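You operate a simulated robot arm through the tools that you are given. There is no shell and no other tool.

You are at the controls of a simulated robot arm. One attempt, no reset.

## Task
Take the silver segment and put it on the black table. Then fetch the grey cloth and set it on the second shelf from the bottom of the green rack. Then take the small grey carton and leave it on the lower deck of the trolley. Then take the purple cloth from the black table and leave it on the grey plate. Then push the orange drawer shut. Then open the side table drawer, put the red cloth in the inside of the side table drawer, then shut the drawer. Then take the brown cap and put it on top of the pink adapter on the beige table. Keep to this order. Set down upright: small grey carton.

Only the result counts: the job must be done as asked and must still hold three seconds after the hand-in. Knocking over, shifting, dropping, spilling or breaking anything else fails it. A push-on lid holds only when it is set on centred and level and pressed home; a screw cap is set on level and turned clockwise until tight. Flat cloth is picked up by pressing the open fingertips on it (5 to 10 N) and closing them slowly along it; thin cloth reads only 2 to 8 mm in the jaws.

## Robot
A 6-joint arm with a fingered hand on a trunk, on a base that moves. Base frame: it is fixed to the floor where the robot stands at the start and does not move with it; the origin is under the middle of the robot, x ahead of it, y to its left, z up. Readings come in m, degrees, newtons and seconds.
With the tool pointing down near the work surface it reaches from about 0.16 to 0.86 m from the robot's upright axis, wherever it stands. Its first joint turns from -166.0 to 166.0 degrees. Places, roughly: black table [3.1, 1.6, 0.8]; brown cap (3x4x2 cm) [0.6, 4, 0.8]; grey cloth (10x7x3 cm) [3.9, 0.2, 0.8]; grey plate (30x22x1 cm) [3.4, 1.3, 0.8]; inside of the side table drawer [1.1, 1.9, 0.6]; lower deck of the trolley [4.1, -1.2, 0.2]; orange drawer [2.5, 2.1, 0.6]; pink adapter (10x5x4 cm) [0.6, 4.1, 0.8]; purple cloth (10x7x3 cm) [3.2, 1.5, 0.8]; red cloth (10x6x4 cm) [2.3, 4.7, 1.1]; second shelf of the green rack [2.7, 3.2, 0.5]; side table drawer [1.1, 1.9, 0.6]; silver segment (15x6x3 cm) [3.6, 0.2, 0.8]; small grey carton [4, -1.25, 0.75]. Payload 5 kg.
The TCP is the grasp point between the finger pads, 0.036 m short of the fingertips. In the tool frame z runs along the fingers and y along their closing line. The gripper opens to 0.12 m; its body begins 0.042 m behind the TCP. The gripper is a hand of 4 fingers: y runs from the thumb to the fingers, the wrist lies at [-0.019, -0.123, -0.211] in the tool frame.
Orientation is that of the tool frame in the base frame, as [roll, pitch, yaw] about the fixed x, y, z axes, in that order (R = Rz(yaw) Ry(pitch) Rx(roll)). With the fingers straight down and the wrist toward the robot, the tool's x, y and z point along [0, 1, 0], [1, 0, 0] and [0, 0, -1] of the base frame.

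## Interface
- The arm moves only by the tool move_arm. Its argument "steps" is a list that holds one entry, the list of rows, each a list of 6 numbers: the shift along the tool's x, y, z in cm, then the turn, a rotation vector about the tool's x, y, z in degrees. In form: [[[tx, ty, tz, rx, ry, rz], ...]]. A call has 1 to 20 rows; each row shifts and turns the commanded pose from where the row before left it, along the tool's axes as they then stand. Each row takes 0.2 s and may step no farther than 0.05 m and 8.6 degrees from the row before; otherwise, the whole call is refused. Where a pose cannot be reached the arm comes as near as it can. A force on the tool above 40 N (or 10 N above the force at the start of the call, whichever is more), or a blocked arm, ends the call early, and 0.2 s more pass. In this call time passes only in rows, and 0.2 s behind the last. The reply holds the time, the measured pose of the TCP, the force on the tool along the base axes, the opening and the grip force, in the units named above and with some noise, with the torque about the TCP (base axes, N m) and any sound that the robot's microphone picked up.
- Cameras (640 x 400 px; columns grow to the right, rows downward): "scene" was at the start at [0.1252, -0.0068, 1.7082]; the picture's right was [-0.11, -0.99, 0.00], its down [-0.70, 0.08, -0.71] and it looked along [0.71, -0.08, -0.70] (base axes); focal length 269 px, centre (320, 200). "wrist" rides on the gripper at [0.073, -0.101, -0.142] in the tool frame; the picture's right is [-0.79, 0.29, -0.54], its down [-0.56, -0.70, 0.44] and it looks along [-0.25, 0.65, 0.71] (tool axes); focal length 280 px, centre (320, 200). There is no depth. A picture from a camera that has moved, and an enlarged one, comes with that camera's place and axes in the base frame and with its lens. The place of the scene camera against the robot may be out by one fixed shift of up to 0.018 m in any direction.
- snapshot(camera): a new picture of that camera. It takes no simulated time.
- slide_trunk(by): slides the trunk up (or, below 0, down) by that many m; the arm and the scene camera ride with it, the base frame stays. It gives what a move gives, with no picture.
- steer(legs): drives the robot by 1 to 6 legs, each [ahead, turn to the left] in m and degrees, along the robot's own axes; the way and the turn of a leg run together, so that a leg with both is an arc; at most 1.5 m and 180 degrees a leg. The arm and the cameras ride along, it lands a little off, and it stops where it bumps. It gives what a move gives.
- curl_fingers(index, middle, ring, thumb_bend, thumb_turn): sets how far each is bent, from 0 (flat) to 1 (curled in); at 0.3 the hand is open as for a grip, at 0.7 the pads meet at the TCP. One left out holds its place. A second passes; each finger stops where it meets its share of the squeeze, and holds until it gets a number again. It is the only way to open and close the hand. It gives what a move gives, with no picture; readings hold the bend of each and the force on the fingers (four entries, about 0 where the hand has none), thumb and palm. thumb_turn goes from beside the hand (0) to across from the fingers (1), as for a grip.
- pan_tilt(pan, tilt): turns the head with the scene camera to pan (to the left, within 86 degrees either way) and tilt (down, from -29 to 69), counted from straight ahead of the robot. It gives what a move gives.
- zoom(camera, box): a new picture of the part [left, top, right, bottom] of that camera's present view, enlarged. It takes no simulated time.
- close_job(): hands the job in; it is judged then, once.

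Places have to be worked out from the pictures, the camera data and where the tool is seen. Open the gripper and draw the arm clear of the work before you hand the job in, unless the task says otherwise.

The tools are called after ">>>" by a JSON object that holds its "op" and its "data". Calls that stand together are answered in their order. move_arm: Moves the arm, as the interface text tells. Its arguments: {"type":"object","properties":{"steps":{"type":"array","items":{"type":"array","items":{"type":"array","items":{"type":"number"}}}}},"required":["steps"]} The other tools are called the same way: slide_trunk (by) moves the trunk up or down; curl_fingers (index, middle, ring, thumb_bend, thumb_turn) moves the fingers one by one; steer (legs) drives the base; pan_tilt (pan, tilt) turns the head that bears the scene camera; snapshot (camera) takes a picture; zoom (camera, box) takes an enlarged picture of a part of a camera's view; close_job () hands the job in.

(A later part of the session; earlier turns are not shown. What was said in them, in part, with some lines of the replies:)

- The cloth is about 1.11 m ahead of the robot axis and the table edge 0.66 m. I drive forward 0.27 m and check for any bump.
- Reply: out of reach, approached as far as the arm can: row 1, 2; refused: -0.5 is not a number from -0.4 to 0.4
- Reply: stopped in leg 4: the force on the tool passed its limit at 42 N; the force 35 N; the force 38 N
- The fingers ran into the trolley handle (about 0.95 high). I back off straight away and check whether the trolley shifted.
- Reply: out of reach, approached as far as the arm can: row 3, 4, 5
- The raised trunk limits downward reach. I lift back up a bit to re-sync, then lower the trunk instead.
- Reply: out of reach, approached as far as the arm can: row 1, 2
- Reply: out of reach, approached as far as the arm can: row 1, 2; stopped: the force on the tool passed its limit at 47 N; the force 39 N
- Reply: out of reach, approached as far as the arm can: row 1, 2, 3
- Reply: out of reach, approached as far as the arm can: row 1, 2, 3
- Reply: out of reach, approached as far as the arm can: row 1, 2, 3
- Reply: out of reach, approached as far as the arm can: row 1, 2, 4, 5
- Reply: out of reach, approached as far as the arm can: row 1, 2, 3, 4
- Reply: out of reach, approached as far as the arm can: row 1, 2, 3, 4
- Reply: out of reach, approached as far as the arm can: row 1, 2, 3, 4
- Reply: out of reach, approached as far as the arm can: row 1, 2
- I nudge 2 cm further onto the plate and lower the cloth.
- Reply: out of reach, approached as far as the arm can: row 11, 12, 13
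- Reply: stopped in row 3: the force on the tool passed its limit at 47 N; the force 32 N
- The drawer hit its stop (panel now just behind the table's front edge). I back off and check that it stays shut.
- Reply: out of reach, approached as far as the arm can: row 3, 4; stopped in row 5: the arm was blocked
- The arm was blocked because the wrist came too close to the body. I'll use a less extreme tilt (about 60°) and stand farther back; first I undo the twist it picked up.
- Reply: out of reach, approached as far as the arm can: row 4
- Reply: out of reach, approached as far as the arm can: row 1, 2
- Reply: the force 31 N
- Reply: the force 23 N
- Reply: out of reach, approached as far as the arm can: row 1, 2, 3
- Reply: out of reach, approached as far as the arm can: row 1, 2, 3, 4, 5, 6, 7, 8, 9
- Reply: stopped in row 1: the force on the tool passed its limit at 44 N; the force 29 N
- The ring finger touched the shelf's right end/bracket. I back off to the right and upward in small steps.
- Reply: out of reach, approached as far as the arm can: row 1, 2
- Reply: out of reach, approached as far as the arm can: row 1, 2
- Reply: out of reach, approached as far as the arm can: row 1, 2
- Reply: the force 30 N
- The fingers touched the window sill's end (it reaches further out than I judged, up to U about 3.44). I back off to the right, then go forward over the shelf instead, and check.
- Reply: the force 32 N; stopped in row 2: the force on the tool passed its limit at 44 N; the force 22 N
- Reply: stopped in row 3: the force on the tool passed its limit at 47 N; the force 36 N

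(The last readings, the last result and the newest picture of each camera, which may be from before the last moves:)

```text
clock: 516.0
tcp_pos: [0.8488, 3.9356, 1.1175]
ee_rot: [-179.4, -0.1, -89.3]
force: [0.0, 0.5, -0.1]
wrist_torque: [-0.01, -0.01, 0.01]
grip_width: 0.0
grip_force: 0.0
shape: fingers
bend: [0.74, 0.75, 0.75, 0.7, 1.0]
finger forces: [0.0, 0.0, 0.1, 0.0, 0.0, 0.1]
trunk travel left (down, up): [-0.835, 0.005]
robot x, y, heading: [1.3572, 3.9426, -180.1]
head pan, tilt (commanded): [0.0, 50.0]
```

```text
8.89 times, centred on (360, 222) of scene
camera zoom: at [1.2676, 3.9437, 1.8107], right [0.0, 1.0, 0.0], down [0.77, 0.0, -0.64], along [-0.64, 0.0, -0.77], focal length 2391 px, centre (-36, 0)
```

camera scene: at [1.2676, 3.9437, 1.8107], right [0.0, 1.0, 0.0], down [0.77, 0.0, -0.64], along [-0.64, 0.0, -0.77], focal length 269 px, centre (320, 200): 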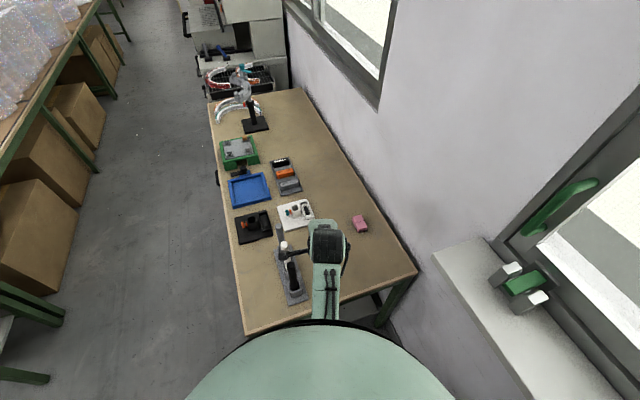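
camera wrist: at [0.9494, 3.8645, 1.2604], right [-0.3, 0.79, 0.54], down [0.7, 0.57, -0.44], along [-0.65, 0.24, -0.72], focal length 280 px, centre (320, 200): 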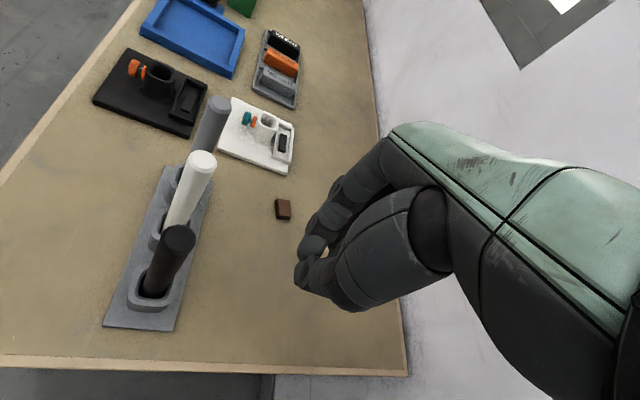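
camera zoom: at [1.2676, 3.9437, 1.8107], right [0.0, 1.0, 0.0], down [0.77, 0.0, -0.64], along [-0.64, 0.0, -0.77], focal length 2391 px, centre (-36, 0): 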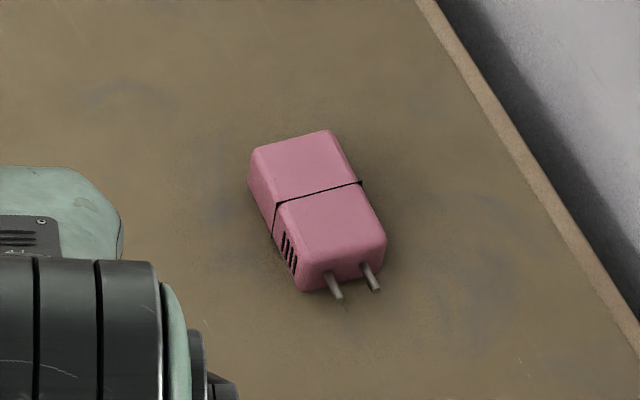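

The pink adapter lies flat with its top face about 7.4 x 4.1 cm at about (0.57, 4.12); the cap centre is about (0.623, 3.952), its long side along heading about 30°. I open the fingers, reach over the cap high above, align with its long side, and lower the trunk.

>>> {"op": "curl_fingers", "data": {"index": 0.5, "middle": 0.5, "ring": 0.5, "thumb_bend": 0.5}}

>>> {"op": "move_arm", "data": {"steps": [[[-0.27, 3.77, 0, -0.6, 0, 0], [-0.27, 3.77, 0, 0, 0, 0], [-0.27, 3.77, 0, 0, 0, 0], [-0.27, 3.77, 0, 0, 0, 0], [-0.27, 3.77, 0, 0, 0, 0], [-0.27, 3.77, 0, 0, 0, 0], [0, 0, 0, 0, 0, -7.3], [0, 0, 0, 0, 0, -7.3], [0, 0, 0, 0, 0, -7.3], [0, 0, 0, 0, 0, -7.4]]]}}

>>> {"op": "slide_trunk", "data": {"by": -0.16}}

>>> {"op": "snapshot", "data": {"camera": "wrist"}}

>>> {"op": "snapshot", "data": {"camera": "scene"}}

```text
clock: 517.0
tcp_pos: [0.8493, 3.935, 1.1174]
ee_rot: [-179.4, -0.2, -89.4]
force: [0.2, -0.1, 0.2]
wrist_torque: [-0.02, 0.01, 0.01]
grip_width: 0.0633
grip_force: 0.1
shape: fingers
bend: [0.5, 0.5, 0.5, 0.5, 1.0]
finger forces: [0.0, 0.0, 0.0, 0.0, 0.0, 0.0]
trunk travel left (down, up): [-0.835, 0.005]
robot x, y, heading: [1.3575, 3.9366, -179.9]
head pan, tilt (commanded): [0.0, 50.0]
```

```text
clock: 519.2
tcp_pos: [0.6217, 3.949, 1.1163]
ee_rot: [180.0, -0.1, -59.8]
force: [0.4, -0.6, -0.4]
wrist_torque: [-0.01, -0.02, -0.03]
grip_width: 0.0638
grip_force: 0.0
shape: fingers
bend: [0.5, 0.5, 0.5, 0.5, 1.0]
finger forces: [0.0, 0.0, 0.1, 0.0, 0.0, 0.0]
trunk travel left (down, up): [-0.835, 0.005]
robot x, y, heading: [1.36, 3.9387, -179.8]
head pan, tilt (commanded): [0.0, 50.0]
```

```text
clock: 521.0
tcp_pos: [0.6223, 3.9479, 0.9564]
ee_rot: [179.9, -0.1, -59.9]
force: [0.0, -1.2, 0.3]
wrist_torque: [-0.03, 0.03, 0.03]
grip_width: 0.0638
grip_force: 0.1
shape: fingers
bend: [0.5, 0.5, 0.5, 0.5, 1.0]
finger forces: [0.1, 0.0, 0.0, 0.0, 0.0, 0.0]
trunk travel left (down, up): [-0.675, 0.165]
robot x, y, heading: [1.3594, 3.9394, -179.9]
head pan, tilt (commanded): [0.0, 50.0]
```

```text
taken
camera wrist: at [0.7463, 3.9366, 1.0988], right [-0.65, 0.54, 0.54], down [0.33, 0.83, -0.44], along [-0.69, -0.11, -0.71], focal length 280 px, centre (320, 200)
```

wrist: 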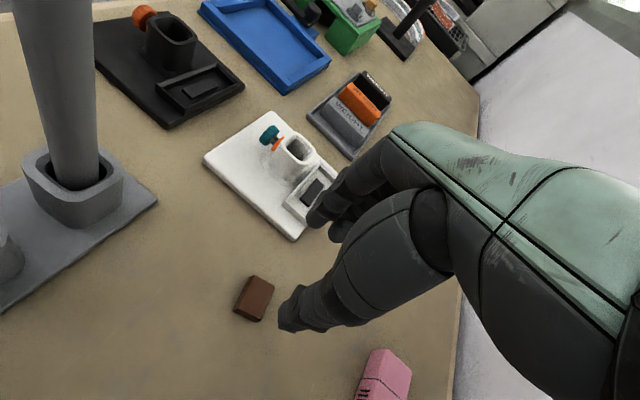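

```text
taken
camera scene: at [1.2677, 3.9436, 1.6507], right [0.0, 1.0, 0.0], down [0.77, 0.0, -0.64], along [-0.64, 0.0, -0.77], focal length 269 px, centre (320, 200)
```

scene: 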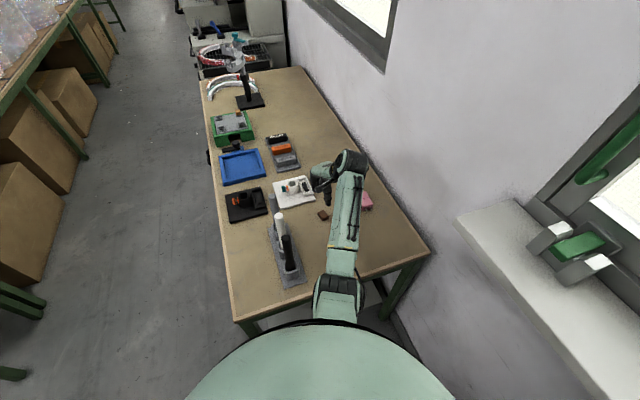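

The hand is aligned over the cap; centre agrees at (0.625, 3.952). I zoom to check alignment before descending.

>>> {"op": "zoom", "data": {"camera": "wrist", "box": [200, 240, 340, 345]}}

```text
3.81 times, centred on (270, 292) of wrist
camera zoom: at [0.7463, 3.9366, 1.0988], right [-0.65, 0.54, 0.54], down [0.33, 0.83, -0.44], along [-0.69, -0.11, -0.71], focal length 1068 px, centre (510, -152)
```

zoom: 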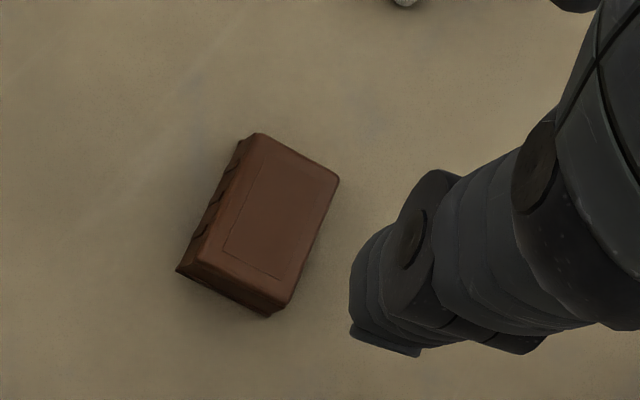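

Alignment is within a degree. I shift 4 mm and descend to just above the table.

>>> {"op": "move_arm", "data": {"steps": [[[-0.4, -0.4, 0, 0, 0, 0], [0, 0, 3, 0, 0, 0], [0, 0, 3, 0, 0, 0], [0, 0, 2, 0, 0, 0], [0, 0, 1.2, 0, 0, 0]]]}}

>>> {"op": "zoom", "data": {"camera": "wrist", "box": [200, 180, 380, 360]}}

```text
clock: 522.2
tcp_pos: [0.6236, 3.9522, 0.8637]
ee_rot: [180.0, -0.1, -59.9]
force: [-0.8, 0.1, -0.6]
wrist_torque: [0.04, -0.01, -0.01]
grip_width: 0.0637
grip_force: 0.0
shape: fingers
bend: [0.5, 0.5, 0.5, 0.5, 1.0]
finger forces: [0.1, 0.1, 0.0, 0.0, 0.0, 0.1]
trunk travel left (down, up): [-0.675, 0.165]
robot x, y, heading: [1.3608, 3.9378, -180.2]
head pan, tilt (commanded): [0.0, 50.0]
```

```text
2.22 times, centred on (290, 270) of wrist
camera zoom: at [0.7479, 3.9415, 1.0059], right [-0.65, 0.54, 0.54], down [0.33, 0.83, -0.44], along [-0.69, -0.11, -0.71], focal length 623 px, centre (387, 44)
```

zoom: 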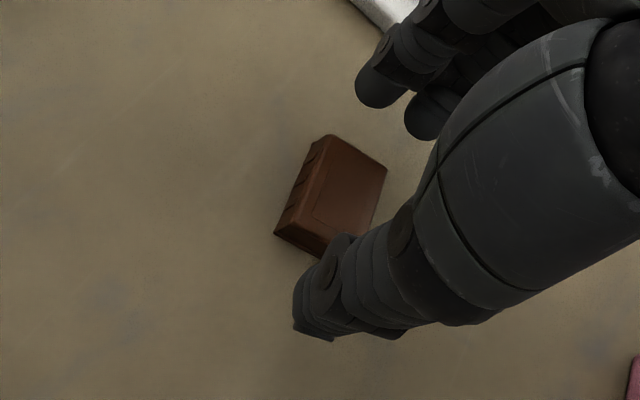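

Centered. I go down the last 1.7 cm in small steps.

>>> {"op": "move_arm", "data": {"steps": [[[0, 0, 0.9, 0, 0, 0], [0, 0, 0.7, 0, 0, 0]]]}}

>>> {"op": "curl_fingers", "data": {"index": 0.56, "middle": 0.56, "ring": 0.56, "thumb_bend": 0.56}}

>>> {"op": "zoom", "data": {"camera": "wrist", "box": [200, 180, 380, 360]}}

```text
clock: 522.8
tcp_pos: [0.6244, 3.9518, 0.8467]
ee_rot: [179.9, 0.0, -59.9]
force: [0.4, 1.7, 0.0]
wrist_torque: [-0.01, 0.02, -0.02]
grip_width: 0.0638
grip_force: 0.1
shape: fingers
bend: [0.5, 0.5, 0.5, 0.5, 1.0]
finger forces: [0.0, 0.0, 0.0, 0.0, 0.1, 0.1]
trunk travel left (down, up): [-0.675, 0.165]
robot x, y, heading: [1.3598, 3.9419, -179.6]
head pan, tilt (commanded): [0.0, 50.0]
```

```text
clock: 523.8
tcp_pos: [0.6242, 3.9531, 0.8481]
ee_rot: [-180.0, -0.1, -60.1]
force: [-1.2, 0.5, -0.7]
wrist_torque: [-0.01, -0.03, 0.01]
grip_width: 0.0468
grip_force: 0.0
shape: fingers
bend: [0.56, 0.56, 0.56, 0.56, 1.0]
finger forces: [0.1, 0.0, 0.0, 0.0, 0.0, 0.0]
trunk travel left (down, up): [-0.675, 0.165]
robot x, y, heading: [1.361, 3.9402, -180.1]
head pan, tilt (commanded): [0.0, 50.0]
```

```text
2.22 times, centred on (290, 270) of wrist
camera zoom: at [0.7478, 3.9416, 0.9906], right [-0.65, 0.54, 0.54], down [0.33, 0.83, -0.44], along [-0.69, -0.11, -0.71], focal length 623 px, centre (387, 44)
```

zoom: 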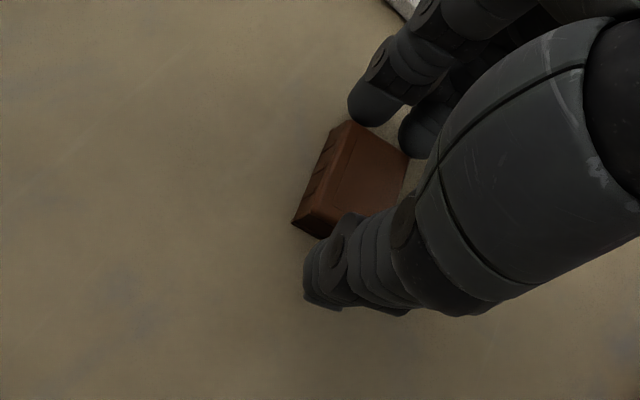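

Fingers nearly touch the cap on both ends. I close gently in two stages.

>>> {"op": "curl_fingers", "data": {"index": 0.6, "middle": 0.6, "ring": 0.6, "thumb_bend": 0.6}}

>>> {"op": "curl_fingers", "data": {"index": 0.67, "middle": 0.67, "ring": 0.67, "thumb_bend": 0.67}}

>>> {"op": "zoom", "data": {"camera": "wrist", "box": [200, 180, 380, 360]}}

```text
clock: 524.8
tcp_pos: [0.624, 3.9525, 0.8483]
ee_rot: [180.0, -0.1, -60.1]
force: [0.1, -0.6, 0.1]
wrist_torque: [-0.03, -0.02, 0.02]
grip_width: 0.0393
grip_force: 2.3
shape: fingers
bend: [0.59, 0.59, 0.6, 0.58, 1.0]
finger forces: [1.2, 1.3, 0.0, 0.1, 2.2, 0.0]
trunk travel left (down, up): [-0.675, 0.165]
robot x, y, heading: [1.3586, 3.9374, -180.0]
head pan, tilt (commanded): [0.0, 50.0]
```

```text
clock: 525.8
tcp_pos: [0.6247, 3.9518, 0.8489]
ee_rot: [179.9, -0.1, -60.0]
force: [-2.7, -0.8, 4.7]
wrist_torque: [0.04, 0.03, -0.01]
grip_width: 0.0366
grip_force: 11.9
shape: fingers
bend: [0.61, 0.62, 0.67, 0.59, 1.0]
finger forces: [6.1, 6.6, 0.0, 0.0, 10.8, 0.0]
trunk travel left (down, up): [-0.675, 0.165]
robot x, y, heading: [1.3611, 3.9421, -179.6]
head pan, tilt (commanded): [0.0, 50.0]
```

```text
2.22 times, centred on (290, 270) of wrist
camera zoom: at [0.7478, 3.9414, 0.9911], right [-0.64, 0.54, 0.54], down [0.33, 0.83, -0.44], along [-0.69, -0.11, -0.71], focal length 623 px, centre (387, 44)
```

zoom: 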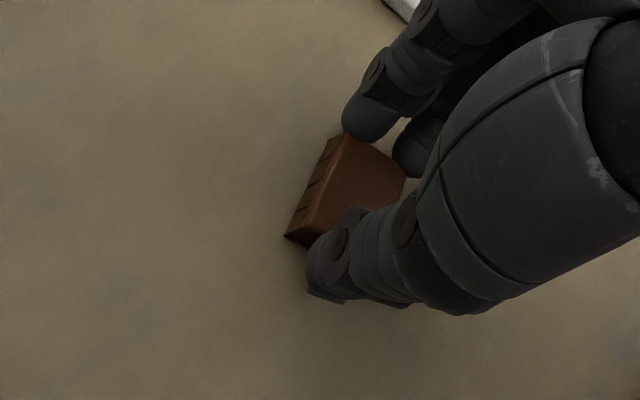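

The cap is held (3.7 cm, 12 N) by index, middle and thumb. I lift slowly and check.

>>> {"op": "move_arm", "data": {"steps": [[[0, 0, -0.7, 0, 0, 0], [0, 0, -1.3, 0, 0, 0], [0, 0, -2, 0, 0, 0], [0, 0, -3, 0, 0, 0], [0, 0, -2, 0, 0, 0]]]}}

>>> {"op": "zoom", "data": {"camera": "wrist", "box": [200, 180, 380, 360]}}

>>> {"op": "snapshot", "data": {"camera": "wrist"}}

```text
clock: 527.0
tcp_pos: [0.6243, 3.9528, 0.9375]
ee_rot: [179.9, -0.1, -60.0]
force: [0.5, -0.8, 1.0]
wrist_torque: [-0.03, 0.01, -0.01]
grip_width: 0.0143
grip_force: 0.0
shape: fingers
bend: [0.67, 0.67, 0.67, 0.67, 1.0]
finger forces: [0.0, 0.0, 0.1, 0.0, 0.1, 0.1]
trunk travel left (down, up): [-0.675, 0.165]
robot x, y, heading: [1.3602, 3.9465, -179.9]
head pan, tilt (commanded): [0.0, 50.0]
```

```text
2.22 times, centred on (290, 270) of wrist
camera zoom: at [0.748, 3.9422, 1.0807], right [-0.65, 0.54, 0.54], down [0.33, 0.83, -0.44], along [-0.69, -0.11, -0.72], focal length 623 px, centre (387, 44)
```

zoom: 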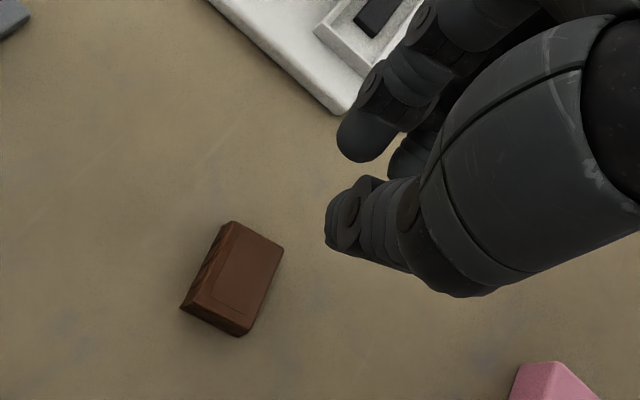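

```text
taken
camera wrist: at [0.748, 3.9422, 1.0807], right [-0.65, 0.54, 0.54], down [0.33, 0.83, -0.44], along [-0.69, -0.11, -0.72], focal length 280 px, centre (320, 200)
```

wrist: 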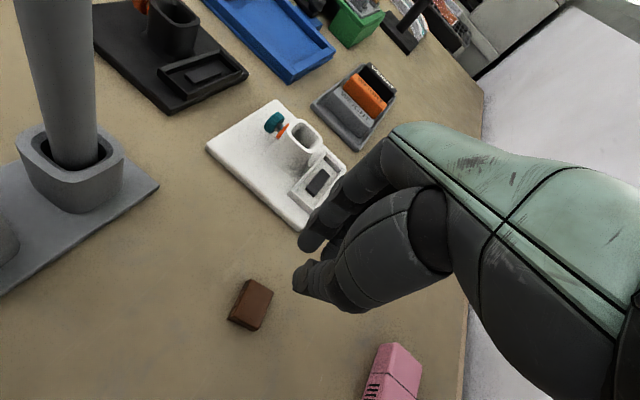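

The grip was too high and the cap slid out; it still lies flat, now centred at about (0.640, 3.961). I reopen, recentre and go lower this time.

>>> {"op": "curl_fingers", "data": {"index": 0.5, "middle": 0.5, "ring": 0.5, "thumb_bend": 0.5}}

>>> {"op": "move_arm", "data": {"steps": [[[0, -1.8, 0, 0, 0, 0], [0, 0, 3, 0, 0, 0], [0, 0, 2.5, 0, 0, 0], [0, 0, 1.8, 0, 0, 0]]]}}

>>> {"op": "zoom", "data": {"camera": "wrist", "box": [200, 180, 380, 360]}}

```text
clock: 528.0
tcp_pos: [0.6247, 3.9527, 0.9382]
ee_rot: [-180.0, -0.1, -60.0]
force: [0.4, 0.6, -0.4]
wrist_torque: [0.0, 0.0, -0.01]
grip_width: 0.0635
grip_force: 0.0
shape: fingers
bend: [0.5, 0.5, 0.5, 0.5, 1.0]
finger forces: [0.0, 0.0, 0.0, 0.0, 0.1, 0.0]
trunk travel left (down, up): [-0.675, 0.165]
robot x, y, heading: [1.3618, 3.9434, -180.0]
head pan, tilt (commanded): [0.0, 50.0]
```

```text
clock: 529.0
tcp_pos: [0.6391, 3.9618, 0.8653]
ee_rot: [-180.0, -0.1, -60.0]
force: [-0.1, 0.1, 0.2]
wrist_torque: [0.03, 0.0, -0.04]
grip_width: 0.0635
grip_force: 0.0
shape: fingers
bend: [0.5, 0.5, 0.5, 0.5, 1.0]
finger forces: [0.1, 0.0, 0.0, 0.0, 0.0, 0.1]
trunk travel left (down, up): [-0.675, 0.165]
robot x, y, heading: [1.3615, 3.9411, -179.7]
head pan, tilt (commanded): [0.0, 50.0]
```

```text
2.22 times, centred on (290, 270) of wrist
camera zoom: at [0.7634, 3.9503, 1.0077], right [-0.64, 0.54, 0.54], down [0.33, 0.83, -0.44], along [-0.69, -0.11, -0.71], focal length 623 px, centre (387, 44)
```

zoom: 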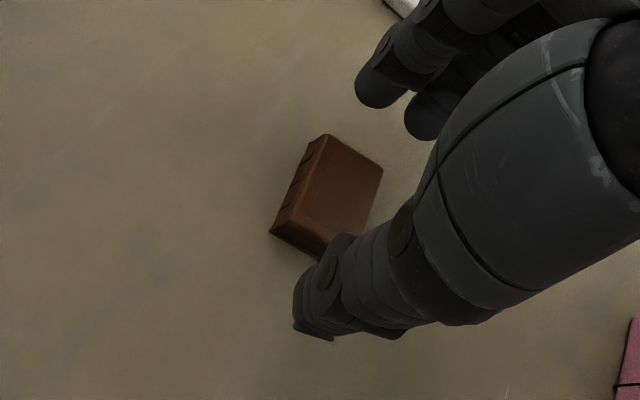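

Same good alignment. I shift 4 mm to centre the cap between index and middle, and lower until the tips just touch the table.

>>> {"op": "move_arm", "data": {"steps": [[[0.4, 0, 0, 0, 0, 0], [0, 0, 1.2, 0, 0, 0], [0, 0, 0.6, 0, 0, 0]]]}}

>>> {"op": "move_arm", "data": {"steps": [[[0, 0, 0.4, 0, 0, 0]]]}}

```text
clock: 529.8
tcp_pos: [0.6417, 3.9583, 0.8476]
ee_rot: [180.0, -0.1, -60.1]
force: [0.4, -0.5, 0.1]
wrist_torque: [-0.02, 0.01, 0.01]
grip_width: 0.0637
grip_force: 0.0
shape: fingers
bend: [0.5, 0.5, 0.5, 0.5, 1.0]
finger forces: [0.0, 0.0, 0.1, 0.0, 0.0, 0.0]
trunk travel left (down, up): [-0.675, 0.165]
robot x, y, heading: [1.36, 3.938, -180.0]
head pan, tilt (commanded): [0.0, 50.0]
```

```text
clock: 530.2
tcp_pos: [0.6414, 3.9587, 0.8435]
ee_rot: [180.0, 0.0, -60.0]
force: [0.9, 0.3, -0.5]
wrist_torque: [-0.03, -0.01, 0.01]
grip_width: 0.0637
grip_force: 0.0
shape: fingers
bend: [0.5, 0.5, 0.5, 0.5, 1.0]
finger forces: [0.0, 0.0, 0.0, 0.0, 0.0, 0.0]
trunk travel left (down, up): [-0.675, 0.165]
robot x, y, heading: [1.3631, 3.9442, -179.8]
head pan, tilt (commanded): [0.0, 50.0]
```

No table contact yet; 3 mm lower, then close stepwise.

>>> {"op": "move_arm", "data": {"steps": [[[0, 0, 0.35, 0, 0, 0]]]}}

>>> {"op": "curl_fingers", "data": {"index": 0.57, "middle": 0.57, "ring": 0.5, "thumb_bend": 0.57}}

>>> {"op": "zoom", "data": {"camera": "wrist", "box": [200, 180, 380, 360]}}

```text
clock: 530.6
tcp_pos: [0.6409, 3.9591, 0.8412]
ee_rot: [179.9, 0.0, -60.0]
force: [-0.2, -0.8, 5.3]
wrist_torque: [-0.09, 0.21, 0.04]
grip_width: 0.0638
grip_force: 3.2
shape: fingers
bend: [0.5, 0.5, 0.5, 0.5, 1.0]
finger forces: [0.1, 5.1, 0.0, 0.0, 0.1, 0.0]
trunk travel left (down, up): [-0.675, 0.165]
robot x, y, heading: [1.3632, 3.9417, -180.1]
head pan, tilt (commanded): [0.0, 50.0]
```

```text
clock: 531.6
tcp_pos: [0.6415, 3.9586, 0.8412]
ee_rot: [179.9, 0.0, -59.9]
force: [-3.0, -1.8, 9.6]
wrist_torque: [-0.1, 0.48, 0.02]
grip_width: 0.0465
grip_force: 5.5
shape: fingers
bend: [0.56, 0.54, 0.5, 0.56, 1.0]
finger forces: [0.1, 9.9, 0.0, 0.0, 0.1, 0.0]
trunk travel left (down, up): [-0.675, 0.165]
robot x, y, heading: [1.3585, 3.939, -179.9]
head pan, tilt (commanded): [0.0, 50.0]
```

```text
2.22 times, centred on (290, 270) of wrist
camera zoom: at [0.7655, 3.9478, 0.9834], right [-0.64, 0.54, 0.54], down [0.33, 0.83, -0.44], along [-0.69, -0.11, -0.71], focal length 623 px, centre (387, 44)
```

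zoom: 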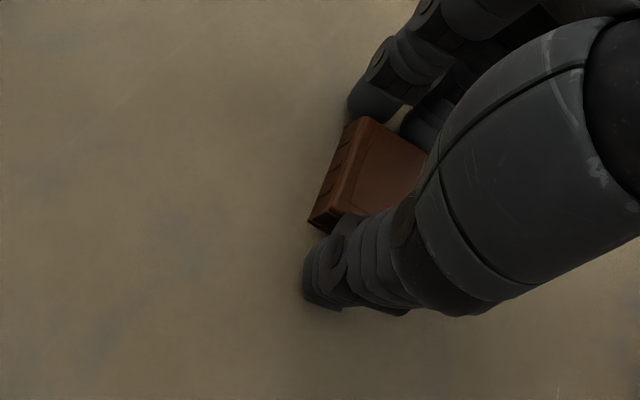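

The middle fingertip touches the table lightly; the cap sits well between the fingers. I close fully on it.

>>> {"op": "curl_fingers", "data": {"index": 0.62, "middle": 0.62, "ring": 0.5, "thumb_bend": 0.62}}

>>> {"op": "curl_fingers", "data": {"index": 0.7, "middle": 0.7, "ring": 0.5, "thumb_bend": 0.7}}

>>> {"op": "zoom", "data": {"camera": "wrist", "box": [200, 180, 380, 360]}}

```text
clock: 532.6
tcp_pos: [0.6415, 3.9593, 0.8397]
ee_rot: [179.8, 0.0, -60.0]
force: [-3.0, -1.0, 10.1]
wrist_torque: [-0.11, 0.39, 0.03]
grip_width: 0.0385
grip_force: 9.6
shape: fingers
bend: [0.59, 0.58, 0.5, 0.59, 1.0]
finger forces: [2.4, 12.4, 0.0, 0.0, 4.8, 0.0]
trunk travel left (down, up): [-0.675, 0.165]
robot x, y, heading: [1.3621, 3.9399, -180.0]
head pan, tilt (commanded): [0.0, 50.0]
```

```text
clock: 533.6
tcp_pos: [0.6415, 3.9578, 0.8412]
ee_rot: [180.0, 0.0, -60.0]
force: [-4.5, -2.7, 11.9]
wrist_torque: [-0.09, 0.42, 0.07]
grip_width: 0.0369
grip_force: 20.4
shape: fingers
bend: [0.62, 0.62, 0.5, 0.59, 1.0]
finger forces: [7.5, 18.2, 0.0, 0.1, 14.3, 0.1]
trunk travel left (down, up): [-0.675, 0.165]
robot x, y, heading: [1.3627, 3.9413, -180.0]
head pan, tilt (commanded): [0.0, 50.0]
```

```text
2.22 times, centred on (290, 270) of wrist
camera zoom: at [0.7657, 3.9475, 0.9833], right [-0.64, 0.54, 0.54], down [0.33, 0.83, -0.44], along [-0.69, -0.11, -0.71], focal length 623 px, centre (387, 44)
```

zoom: 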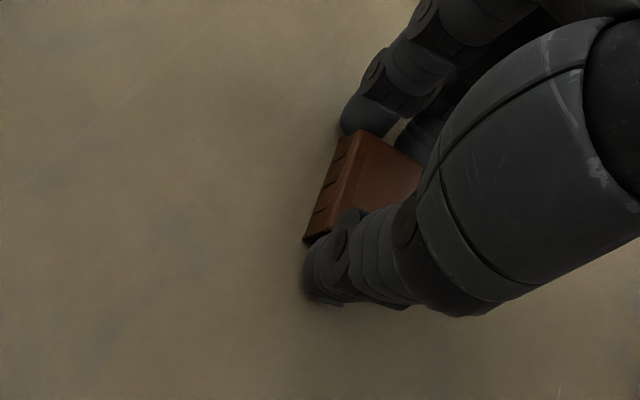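

Grip is firmer (20 N at 3.7 cm). I lift a little and check that it holds.

>>> {"op": "move_arm", "data": {"steps": [[[0, 0, -0.5, 0, 0, 0], [0, 0, -0.8, 0, 0, 0], [0, 0, -1, 0, 0, 0], [0, 0, -1, 0, 0, 0]]]}}

>>> {"op": "zoom", "data": {"camera": "wrist", "box": [200, 180, 380, 360]}}

```text
clock: 534.6
tcp_pos: [0.6425, 3.9578, 0.8722]
ee_rot: [-179.9, 0.0, -60.0]
force: [-0.8, 1.0, 0.4]
wrist_torque: [0.02, -0.02, -0.01]
grip_width: 0.0369
grip_force: 15.0
shape: fingers
bend: [0.62, 0.63, 0.5, 0.59, 1.0]
finger forces: [7.0, 8.1, 0.0, 0.1, 15.2, 0.0]
trunk travel left (down, up): [-0.675, 0.165]
robot x, y, heading: [1.3625, 3.9433, -179.7]
head pan, tilt (commanded): [0.0, 50.0]
```

```text
2.22 times, centred on (290, 270) of wrist
camera zoom: at [0.7654, 3.9472, 1.0151], right [-0.65, 0.54, 0.54], down [0.33, 0.83, -0.44], along [-0.69, -0.11, -0.72], focal length 623 px, centre (387, 44)
```

zoom: 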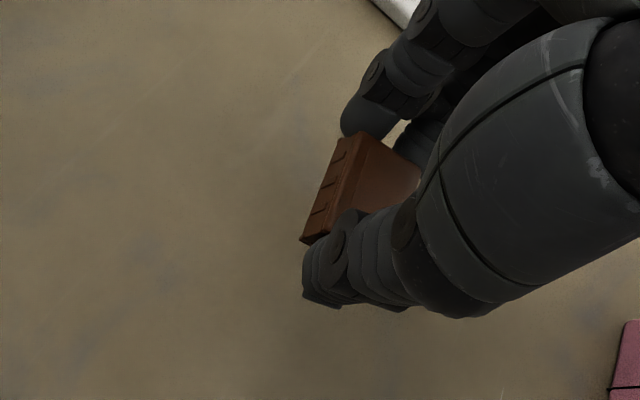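

The cap is held now. I raise it and carry it over toward the pink adapter, aligning it with the adapter's long axis.

>>> {"op": "move_arm", "data": {"steps": [[[0, 0, -3, 0, 0, 0], [0, 0, -4, 0, 0, 0], [0, 0, -4, 0, 0, 0], [-4.4, -0.45, 0, 0, 0, 0], [-4.4, -0.45, 0, 0, 0, 0], [-4.4, -0.45, 0, 0, 0, 0], [-4.4, -0.45, 0, 0, 0, 0], [0, 0, 0, 0, 0, 4.5], [0, 0, 0, 0, 0, 4.5]]]}}

>>> {"op": "snapshot", "data": {"camera": "wrist"}}

>>> {"op": "snapshot", "data": {"camera": "scene"}}

```text
clock: 536.6
tcp_pos: [0.5686, 4.1199, 0.9824]
ee_rot: [180.0, 0.0, -69.0]
force: [0.0, 0.3, 0.2]
wrist_torque: [0.0, 0.01, 0.03]
grip_width: 0.0369
grip_force: 15.0
shape: fingers
bend: [0.62, 0.63, 0.5, 0.59, 1.0]
finger forces: [7.1, 7.8, 0.1, 0.1, 14.9, 0.0]
trunk travel left (down, up): [-0.675, 0.165]
robot x, y, heading: [1.3637, 3.9451, -179.9]
head pan, tilt (commanded): [0.0, 50.0]
```

```text
taken
camera wrist: at [0.689, 4.0898, 1.1247], right [-0.55, 0.63, 0.54], down [0.45, 0.77, -0.44], along [-0.7, 0.0, -0.71], focal length 280 px, centre (320, 200)
```

wrist: 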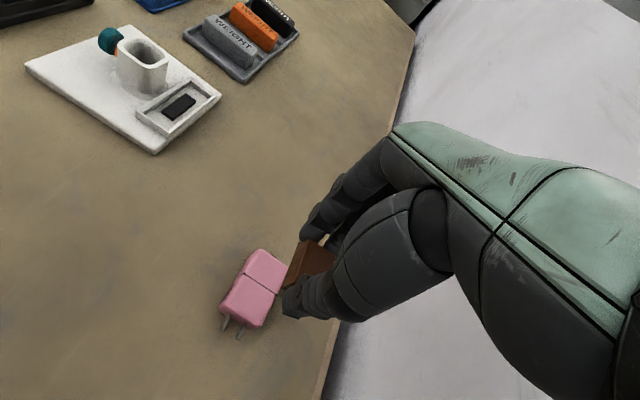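

```text
taken
camera scene: at [1.2675, 3.944, 1.6507], right [0.0, 1.0, 0.0], down [0.77, 0.0, -0.64], along [-0.64, 0.0, -0.77], focal length 269 px, centre (320, 200)
```

scene: 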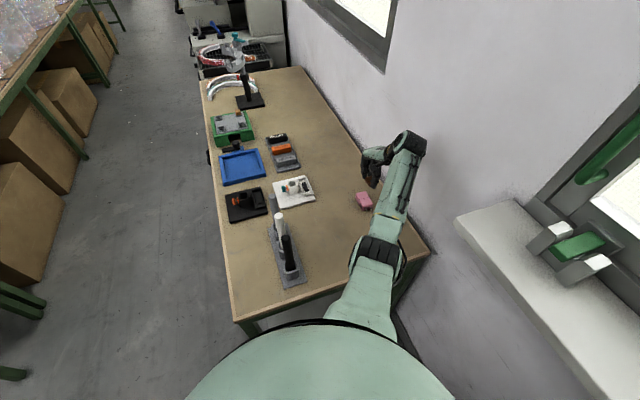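

The adapter is fully visible in the wrist view. I zoom to compute its top centre exactly.

>>> {"op": "zoom", "data": {"camera": "wrist", "box": [200, 230, 340, 350]}}

```text
3.33 times, centred on (270, 290) of wrist
camera zoom: at [0.689, 4.0898, 1.1247], right [-0.55, 0.63, 0.54], down [0.45, 0.77, -0.44], along [-0.7, 0.0, -0.71], focal length 935 px, centre (487, -100)
```

zoom: 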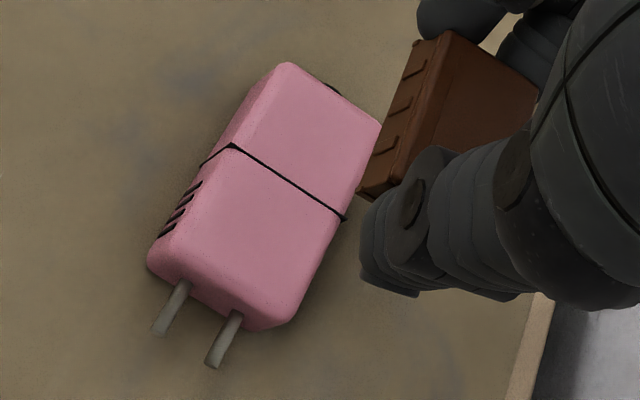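

Adapter top centre is about (0.558, 4.1195), long axis heading about 18°; the cap's centre in hand is about (0.5747, 4.1257). I move 1.8 cm along the hand's closing line, turn 2°, and lower to just above the adapter.

>>> {"op": "move_arm", "data": {"steps": [[[0, 1.8, 0, 0, 0, 2], [0, 0, 3, 0, 0, 0], [0, 0, 3, 0, 0, 0], [0, 0, 2, 0, 0, 0]]]}}

>>> {"op": "snapshot", "data": {"camera": "wrist"}}

>>> {"op": "zoom", "data": {"camera": "wrist", "box": [200, 210, 380, 350]}}

```text
clock: 537.6
tcp_pos: [0.5508, 4.1137, 0.9023]
ee_rot: [-179.9, 0.1, -70.9]
force: [-1.2, -0.8, -0.9]
wrist_torque: [-0.02, 0.02, 0.02]
grip_width: 0.037
grip_force: 15.0
shape: fingers
bend: [0.62, 0.63, 0.5, 0.59, 1.0]
finger forces: [7.2, 7.9, 0.0, 0.1, 15.0, 0.0]
trunk travel left (down, up): [-0.675, 0.165]
robot x, y, heading: [1.3594, 3.9404, -180.0]
head pan, tilt (commanded): [0.0, 50.0]
```

```text
taken
camera wrist: at [0.6709, 4.0786, 1.0444], right [-0.53, 0.65, 0.54], down [0.48, 0.76, -0.44], along [-0.7, 0.02, -0.71], focal length 280 px, centre (320, 200)
```

wrist: 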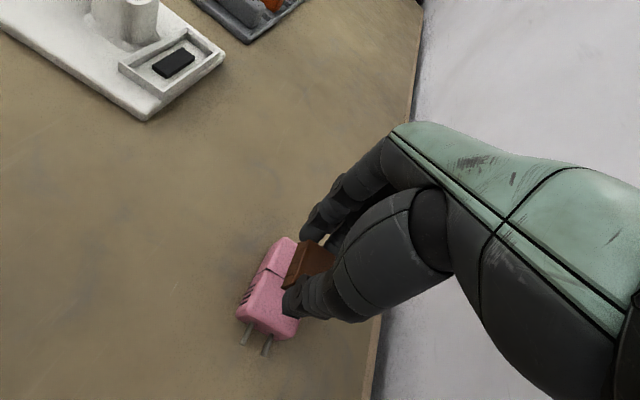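

```text
2.86 times, centred on (290, 280) of wrist
camera zoom: at [0.6709, 4.0786, 1.0444], right [-0.53, 0.65, 0.54], down [0.48, 0.76, -0.44], along [-0.7, 0.02, -0.71], focal length 801 px, centre (406, -29)
```

zoom: 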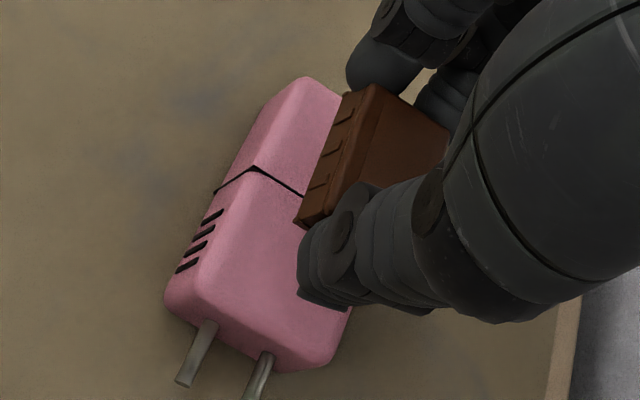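

Cap centre (0.558, 4.120) is within 2 mm of the adapter's centre (0.557, 4.1185). I lower gently until contact.

>>> {"op": "move_arm", "data": {"steps": [[[0, 0, 0.8, 0, 0, 0], [0, 0, 0.6, 0, 0, 0]]]}}

>>> {"op": "move_arm", "data": {"steps": [[[0, 0, 0.3, 0, 0, 0], [0, 0, 0.25, 0, 0, 0]]]}}

```text
clock: 538.2
tcp_pos: [0.5515, 4.1127, 0.8883]
ee_rot: [180.0, -0.1, -71.0]
force: [0.0, -0.7, 0.1]
wrist_torque: [-0.04, 0.04, 0.03]
grip_width: 0.0371
grip_force: 15.0
shape: fingers
bend: [0.62, 0.63, 0.5, 0.59, 1.0]
finger forces: [7.2, 7.9, 0.0, 0.0, 15.0, 0.0]
trunk travel left (down, up): [-0.675, 0.165]
robot x, y, heading: [1.3565, 3.9387, -179.8]
head pan, tilt (commanded): [0.0, 50.0]
```

```text
clock: 538.8
tcp_pos: [0.5528, 4.113, 0.8831]
ee_rot: [-180.0, -0.2, -71.0]
force: [1.3, 0.3, 0.5]
wrist_torque: [0.0, -0.06, 0.0]
grip_width: 0.0369
grip_force: 14.5
shape: fingers
bend: [0.62, 0.63, 0.5, 0.59, 1.0]
finger forces: [7.1, 8.0, 0.0, 0.0, 15.0, 0.0]
trunk travel left (down, up): [-0.675, 0.165]
robot x, y, heading: [1.3594, 3.9405, -179.8]
head pan, tilt (commanded): [0.0, 50.0]
```

Not quite touching yet; I continue in 2 mm steps.

>>> {"op": "move_arm", "data": {"steps": [[[0, 0, 0.2, 0, 0, 0], [0, 0, 0.2, 0, 0, 0]]]}}

>>> {"op": "zoom", "data": {"camera": "wrist", "box": [200, 210, 380, 350]}}

```text
clock: 539.4
tcp_pos: [0.5516, 4.1137, 0.8792]
ee_rot: [-179.9, -0.1, -70.9]
force: [0.4, -0.2, -0.4]
wrist_torque: [-0.02, 0.01, -0.02]
grip_width: 0.0367
grip_force: 15.4
shape: fingers
bend: [0.62, 0.63, 0.5, 0.59, 1.0]
finger forces: [7.1, 7.9, 0.1, 0.0, 15.0, 0.0]
trunk travel left (down, up): [-0.675, 0.165]
robot x, y, heading: [1.3571, 3.9432, -180.0]
head pan, tilt (commanded): [0.0, 50.0]
```

```text
2.86 times, centred on (290, 280) of wrist
camera zoom: at [0.6714, 4.079, 1.0213], right [-0.53, 0.65, 0.54], down [0.48, 0.76, -0.44], along [-0.7, 0.02, -0.71], focal length 801 px, centre (406, -29)
```

zoom: 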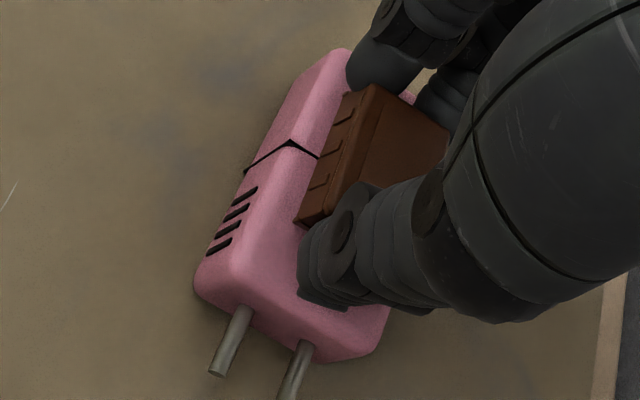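

Still a tiny gap; continuing down in 2 mm steps.

>>> {"op": "move_arm", "data": {"steps": [[[0, 0, 0.2, 0, 0, 0], [0, 0, 0.2, 0, 0, 0]]]}}

>>> {"op": "move_arm", "data": {"steps": [[[0, 0, 0.2, 0, 0, 0], [0, 0, 0.15, 0, 0, 0]]]}}

```text
clock: 540.0
tcp_pos: [0.5514, 4.1138, 0.8744]
ee_rot: [179.9, -0.1, -71.0]
force: [0.6, 0.3, -0.9]
wrist_torque: [0.02, 0.01, 0.04]
grip_width: 0.0366
grip_force: 14.8
shape: fingers
bend: [0.62, 0.63, 0.5, 0.59, 1.0]
finger forces: [7.1, 8.0, 0.0, 0.0, 15.1, 0.0]
trunk travel left (down, up): [-0.675, 0.165]
robot x, y, heading: [1.3642, 3.9407, -179.7]
head pan, tilt (commanded): [0.0, 50.0]
```

```text
clock: 540.6
tcp_pos: [0.5527, 4.1134, 0.8731]
ee_rot: [179.9, 0.0, -70.9]
force: [-1.0, -0.6, 7.0]
wrist_torque: [0.04, 0.11, 0.0]
grip_width: 0.0369
grip_force: 17.8
shape: fingers
bend: [0.62, 0.63, 0.5, 0.59, 1.0]
finger forces: [7.0, 13.0, 0.0, 0.0, 15.4, 0.1]
trunk travel left (down, up): [-0.675, 0.165]
robot x, y, heading: [1.3672, 3.9418, -180.0]
head pan, tilt (commanded): [0.0, 50.0]
```

Contact begins (7 N, as in the grasp on the table). I settle 1.5 mm more, then open the fingers in small steps.

>>> {"op": "move_arm", "data": {"steps": [[[0, 0, 0.15, 0, 0, 0]]]}}

>>> {"op": "curl_fingers", "data": {"index": 0.6, "middle": 0.6, "thumb_bend": 0.575}}

>>> {"op": "zoom", "data": {"camera": "wrist", "box": [200, 210, 380, 350]}}

```text
clock: 541.0
tcp_pos: [0.5511, 4.1134, 0.8726]
ee_rot: [179.8, 0.0, -71.0]
force: [-2.6, 0.2, 11.8]
wrist_torque: [0.09, 0.28, -0.01]
grip_width: 0.0369
grip_force: 20.2
shape: fingers
bend: [0.62, 0.63, 0.5, 0.59, 1.0]
finger forces: [6.9, 17.9, 0.0, 0.0, 15.5, 0.1]
trunk travel left (down, up): [-0.675, 0.165]
robot x, y, heading: [1.3612, 3.9394, -180.1]
head pan, tilt (commanded): [0.0, 50.0]
```

```text
clock: 542.0
tcp_pos: [0.5529, 4.1137, 0.8723]
ee_rot: [179.9, 0.0, -71.0]
force: [-0.6, 1.7, 15.9]
wrist_torque: [-0.2, 0.32, -0.02]
grip_width: 0.0403
grip_force: 9.4
shape: fingers
bend: [0.6, 0.6, 0.5, 0.56, 1.0]
finger forces: [11.1, 5.5, 0.0, 0.0, 1.7, 0.0]
trunk travel left (down, up): [-0.675, 0.165]
robot x, y, heading: [1.3605, 3.943, -179.7]
head pan, tilt (commanded): [0.0, 50.0]
```

```text
2.86 times, centred on (290, 280) of wrist
camera zoom: at [0.6727, 4.0793, 1.0142], right [-0.53, 0.65, 0.54], down [0.48, 0.76, -0.44], along [-0.7, 0.03, -0.71], focal length 801 px, centre (406, -29)
```

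zoom: 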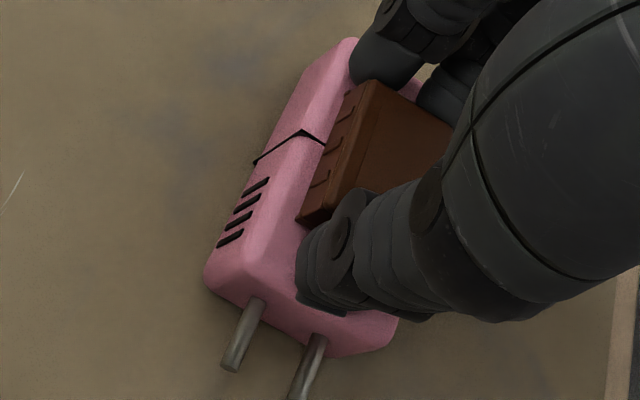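

The cap rests on the adapter. I relieve the pressure by 2 mm and open further.

>>> {"op": "move_arm", "data": {"steps": [[[0, 0, -0.25, 0, 0, 0]]]}}

>>> {"op": "curl_fingers", "data": {"index": 0.57, "middle": 0.57, "thumb_bend": 0.54}}

>>> {"op": "zoom", "data": {"camera": "wrist", "box": [200, 210, 380, 350]}}

```text
clock: 542.4
tcp_pos: [0.5529, 4.1136, 0.8712]
ee_rot: [-179.9, 0.0, -71.0]
force: [0.3, 1.3, 7.3]
wrist_torque: [0.01, 0.2, -0.06]
grip_width: 0.0402
grip_force: 5.5
shape: fingers
bend: [0.6, 0.6, 0.5, 0.56, 1.0]
finger forces: [5.0, 4.8, 0.0, 0.0, 1.5, 0.0]
trunk travel left (down, up): [-0.675, 0.165]
robot x, y, heading: [1.3595, 3.9445, -179.7]
head pan, tilt (commanded): [0.0, 50.0]
```

```text
clock: 543.4
tcp_pos: [0.5529, 4.1141, 0.8729]
ee_rot: [180.0, -0.1, -71.0]
force: [0.6, 0.2, 4.9]
wrist_torque: [0.01, 0.08, 0.02]
grip_width: 0.048
grip_force: 1.7
shape: fingers
bend: [0.57, 0.57, 0.5, 0.54, 1.0]
finger forces: [1.8, 2.4, 0.1, 0.0, 0.1, 0.0]
trunk travel left (down, up): [-0.675, 0.165]
robot x, y, heading: [1.363, 3.9401, -180.1]
head pan, tilt (commanded): [0.0, 50.0]
```

```text
2.86 times, centred on (290, 280) of wrist
camera zoom: at [0.6717, 4.0791, 1.0151], right [-0.53, 0.65, 0.54], down [0.48, 0.76, -0.44], along [-0.7, 0.02, -0.71], focal length 801 px, centre (406, -29)
```

zoom: 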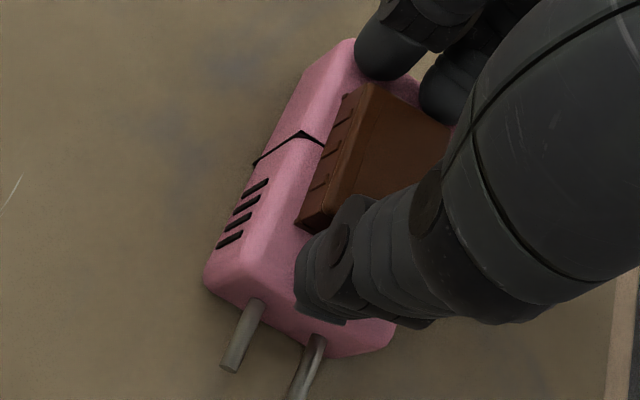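

The fingers are clear of the cap on both ends. I rise straight up slowly.

>>> {"op": "move_arm", "data": {"steps": [[[0, 0, -0.4, 0, 0, 0], [0, 0, -0.6, 0, 0, 0], [0, 0, -1, 0, 0, 0], [0, 0, -2, 0, 0, 0], [0, 0, -3, 0, 0, 0], [0, 0, -4, 0, 0, 0]]]}}

>>> {"op": "snapshot", "data": {"camera": "wrist"}}

>>> {"op": "zoom", "data": {"camera": "wrist", "box": [180, 230, 340, 370]}}

```text
clock: 544.8
tcp_pos: [0.5535, 4.1139, 0.9829]
ee_rot: [-179.9, -0.1, -71.0]
force: [0.0, -0.1, -0.2]
wrist_torque: [-0.03, 0.02, 0.0]
grip_width: 0.0486
grip_force: 0.0
shape: fingers
bend: [0.56, 0.56, 0.5, 0.54, 1.0]
finger forces: [0.1, 0.1, 0.0, 0.0, 0.0, 0.0]
trunk travel left (down, up): [-0.675, 0.165]
robot x, y, heading: [1.3576, 3.9452, -179.9]
head pan, tilt (commanded): [0.0, 50.0]
```

```text
taken
camera wrist: at [0.672, 4.0795, 1.1263], right [-0.53, 0.65, 0.54], down [0.48, 0.76, -0.44], along [-0.7, 0.02, -0.72], focal length 280 px, centre (320, 200)
```

wrist: 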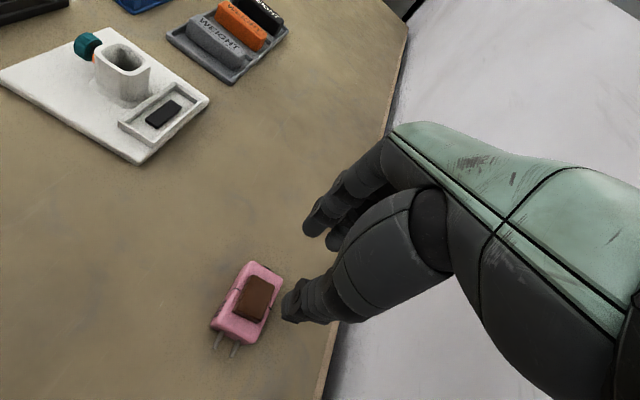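

```text
2.86 times, centred on (260, 300) of wrist
camera zoom: at [0.672, 4.0795, 1.1263], right [-0.53, 0.65, 0.54], down [0.48, 0.76, -0.44], along [-0.7, 0.02, -0.72], focal length 801 px, centre (491, -86)
```

zoom: 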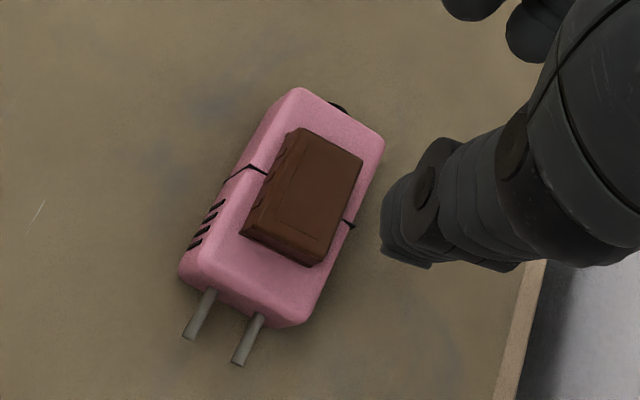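

The cap lies level and centred on the adapter. I raise the arm, draw it back toward the robot clear of rods and sill, and open the hand.

>>> {"op": "move_arm", "data": {"steps": [[[0, 0, -4, 0, 0, 0], [0, 0, -4, 0, 0, 0], [0, 0, -4, 0, 0, 0], [2.15, -3.5, 0, 0, 0, 0], [2.15, -3.5, 0, 0, 0, 0], [2.15, -3.5, 0, 0, 0, 0], [2.15, -3.5, 0, 0, 0, 0], [2.15, -3.5, 0, 0, 0, 0]]]}}

>>> {"op": "curl_fingers", "data": {"index": 0.3, "middle": 0.3, "ring": 0.3, "thumb_bend": 0.3}}

>>> {"op": "snapshot", "data": {"camera": "scene"}}

>>> {"op": "zoom", "data": {"camera": "scene", "box": [200, 120, 440, 300]}}

```text
clock: 546.6
tcp_pos: [0.7545, 4.0686, 1.1026]
ee_rot: [180.0, -0.1, -70.9]
force: [0.8, 0.2, 0.1]
wrist_torque: [0.03, 0.02, 0.01]
grip_width: 0.0488
grip_force: 0.0
shape: fingers
bend: [0.56, 0.56, 0.5, 0.54, 1.0]
finger forces: [0.0, 0.0, 0.1, 0.0, 0.0, 0.0]
trunk travel left (down, up): [-0.675, 0.165]
robot x, y, heading: [1.3625, 3.9416, -180.1]
head pan, tilt (commanded): [0.0, 50.0]
```

```text
clock: 547.6
tcp_pos: [0.7535, 4.0691, 1.1026]
ee_rot: [180.0, -0.1, -71.0]
force: [-0.1, -0.4, -1.3]
wrist_torque: [-0.01, 0.01, 0.01]
grip_width: 0.123
grip_force: 0.0
shape: fingers
bend: [0.3, 0.3, 0.3, 0.3, 0.98]
finger forces: [0.0, 0.0, 0.0, 0.0, 0.1, 0.0]
trunk travel left (down, up): [-0.675, 0.165]
robot x, y, heading: [1.3613, 3.9379, -179.9]
head pan, tilt (commanded): [0.0, 50.0]
```

```text
taken
camera scene: at [1.2679, 3.9436, 1.6507], right [0.0, 1.0, 0.0], down [0.77, 0.0, -0.64], along [-0.64, 0.0, -0.77], focal length 269 px, centre (320, 200)
```

scene: 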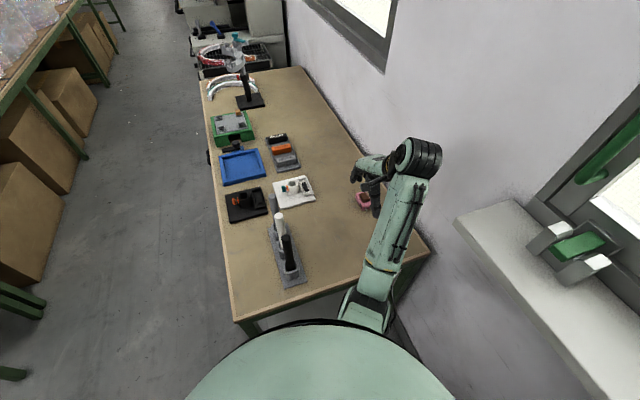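

```text
2.22 times, centred on (320, 210) of scene
camera zoom: at [1.2679, 3.9436, 1.6507], right [0.0, 1.0, 0.0], down [0.77, 0.0, -0.64], along [-0.64, 0.0, -0.77], focal length 598 px, centre (320, 178)
```

zoom: 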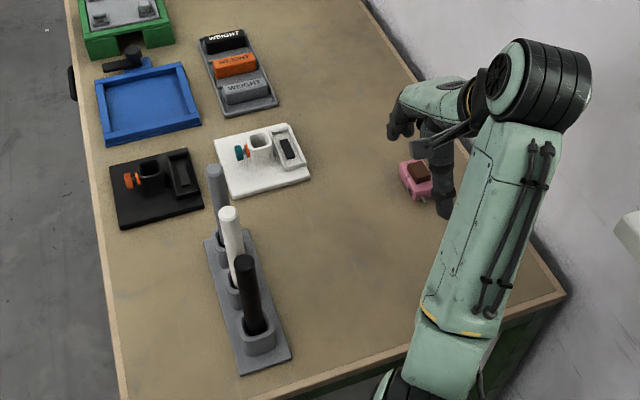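

All objects look in place, with the cap on the adapter. I back the base away a little so the arm is well clear, and take a last look.

>>> {"op": "steer", "data": {"legs": [[-0.25, 0]]}}

>>> {"op": "zoom", "data": {"camera": "scene", "box": [240, 100, 440, 250]}}

>>> {"op": "snapshot", "data": {"camera": "wrist"}}

```text
clock: 549.6
tcp_pos: [1.0052, 4.0697, 1.1019]
ee_rot: [-180.0, -0.1, -71.1]
force: [1.0, -0.2, -0.3]
wrist_torque: [-0.02, 0.03, 0.02]
grip_width: 0.1233
grip_force: 0.1
shape: fingers
bend: [0.3, 0.3, 0.3, 0.3, 0.98]
finger forces: [0.1, 0.0, 0.1, 0.0, 0.0, 0.1]
trunk travel left (down, up): [-0.675, 0.165]
robot x, y, heading: [1.6102, 3.9398, -180.1]
head pan, tilt (commanded): [0.0, 50.0]
```

```text
2.67 times, centred on (340, 175) of scene
camera zoom: at [1.5194, 3.9441, 1.6506], right [0.0, 1.0, 0.0], down [0.77, 0.0, -0.64], along [-0.64, 0.0, -0.77], focal length 717 px, centre (267, 267)
```

zoom: 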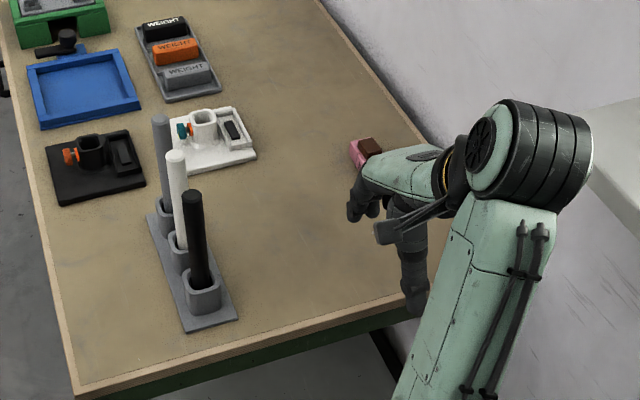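

```text
taken
camera wrist: at [1.1241, 4.0348, 1.2445], right [-0.53, 0.65, 0.54], down [0.48, 0.76, -0.44], along [-0.7, 0.02, -0.71], focal length 280 px, centre (320, 200)
```

wrist: 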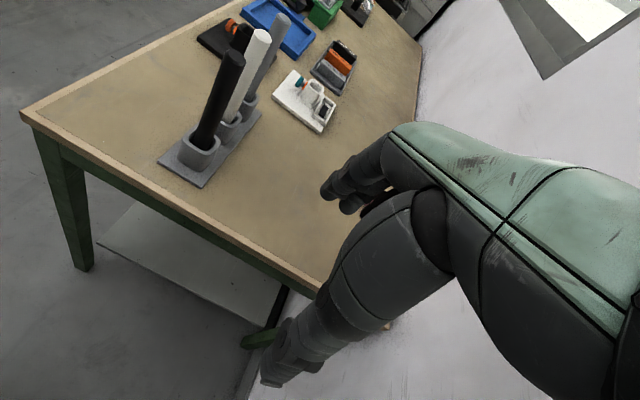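

All seven steps are done in order, the cap sits on the adapter, the hand is open and the arm is clear. I hand in the job.

>>> {"op": "close_job", "data": {}}

```text
The job is handed in.
```

I did all seven steps in the order you gave and handed the job in. I don't have the judging result yet.

| Step | Where things ended up |
|---|---|
| Silver segment | Flat on the black table, in the free strip near the front right |
| Grey cloth | Second shelf from the bottom of the green rack, between the white arc and the blue bin |
| Small grey carton | Upright on the lower deck of the trolley |
| Purple cloth | On the grey plate |
| Orange drawer | Pushed shut against its stop |
| Side table drawer | Opened, red cloth laid inside, then pushed shut and flush |
| Brown cap | Flat and centred on top of the pink adapter |

Some contacts along the way could matter for the rule about not shifting anything else:

- **Trolley handle:** the hand ran into it at about 42 N. The carton's position afterwards matched the earlier reading to within about a centimetre, so I don't think the trolley moved.
- **Green segment:** a finger brushed it lightly while I was picking up the silver one.
- **Carton:** the thumb pressed on its top at about 38 N before I got the grip right; it did not move.
- **Wall shelf and window sill:** the hand touched both, at about 44 N and 30 N, while reaching for the red cloth. The purple cloth, the brush and the hammer nearby looked unmoved.
- **Brown cap:** it slipped out of the first grip and slid about 1.5 cm on the table. The second grip held.

I didn't go back at the end to check the earlier steps again, but each looked right when I left it. The hand is open and the arm is clear of the work.
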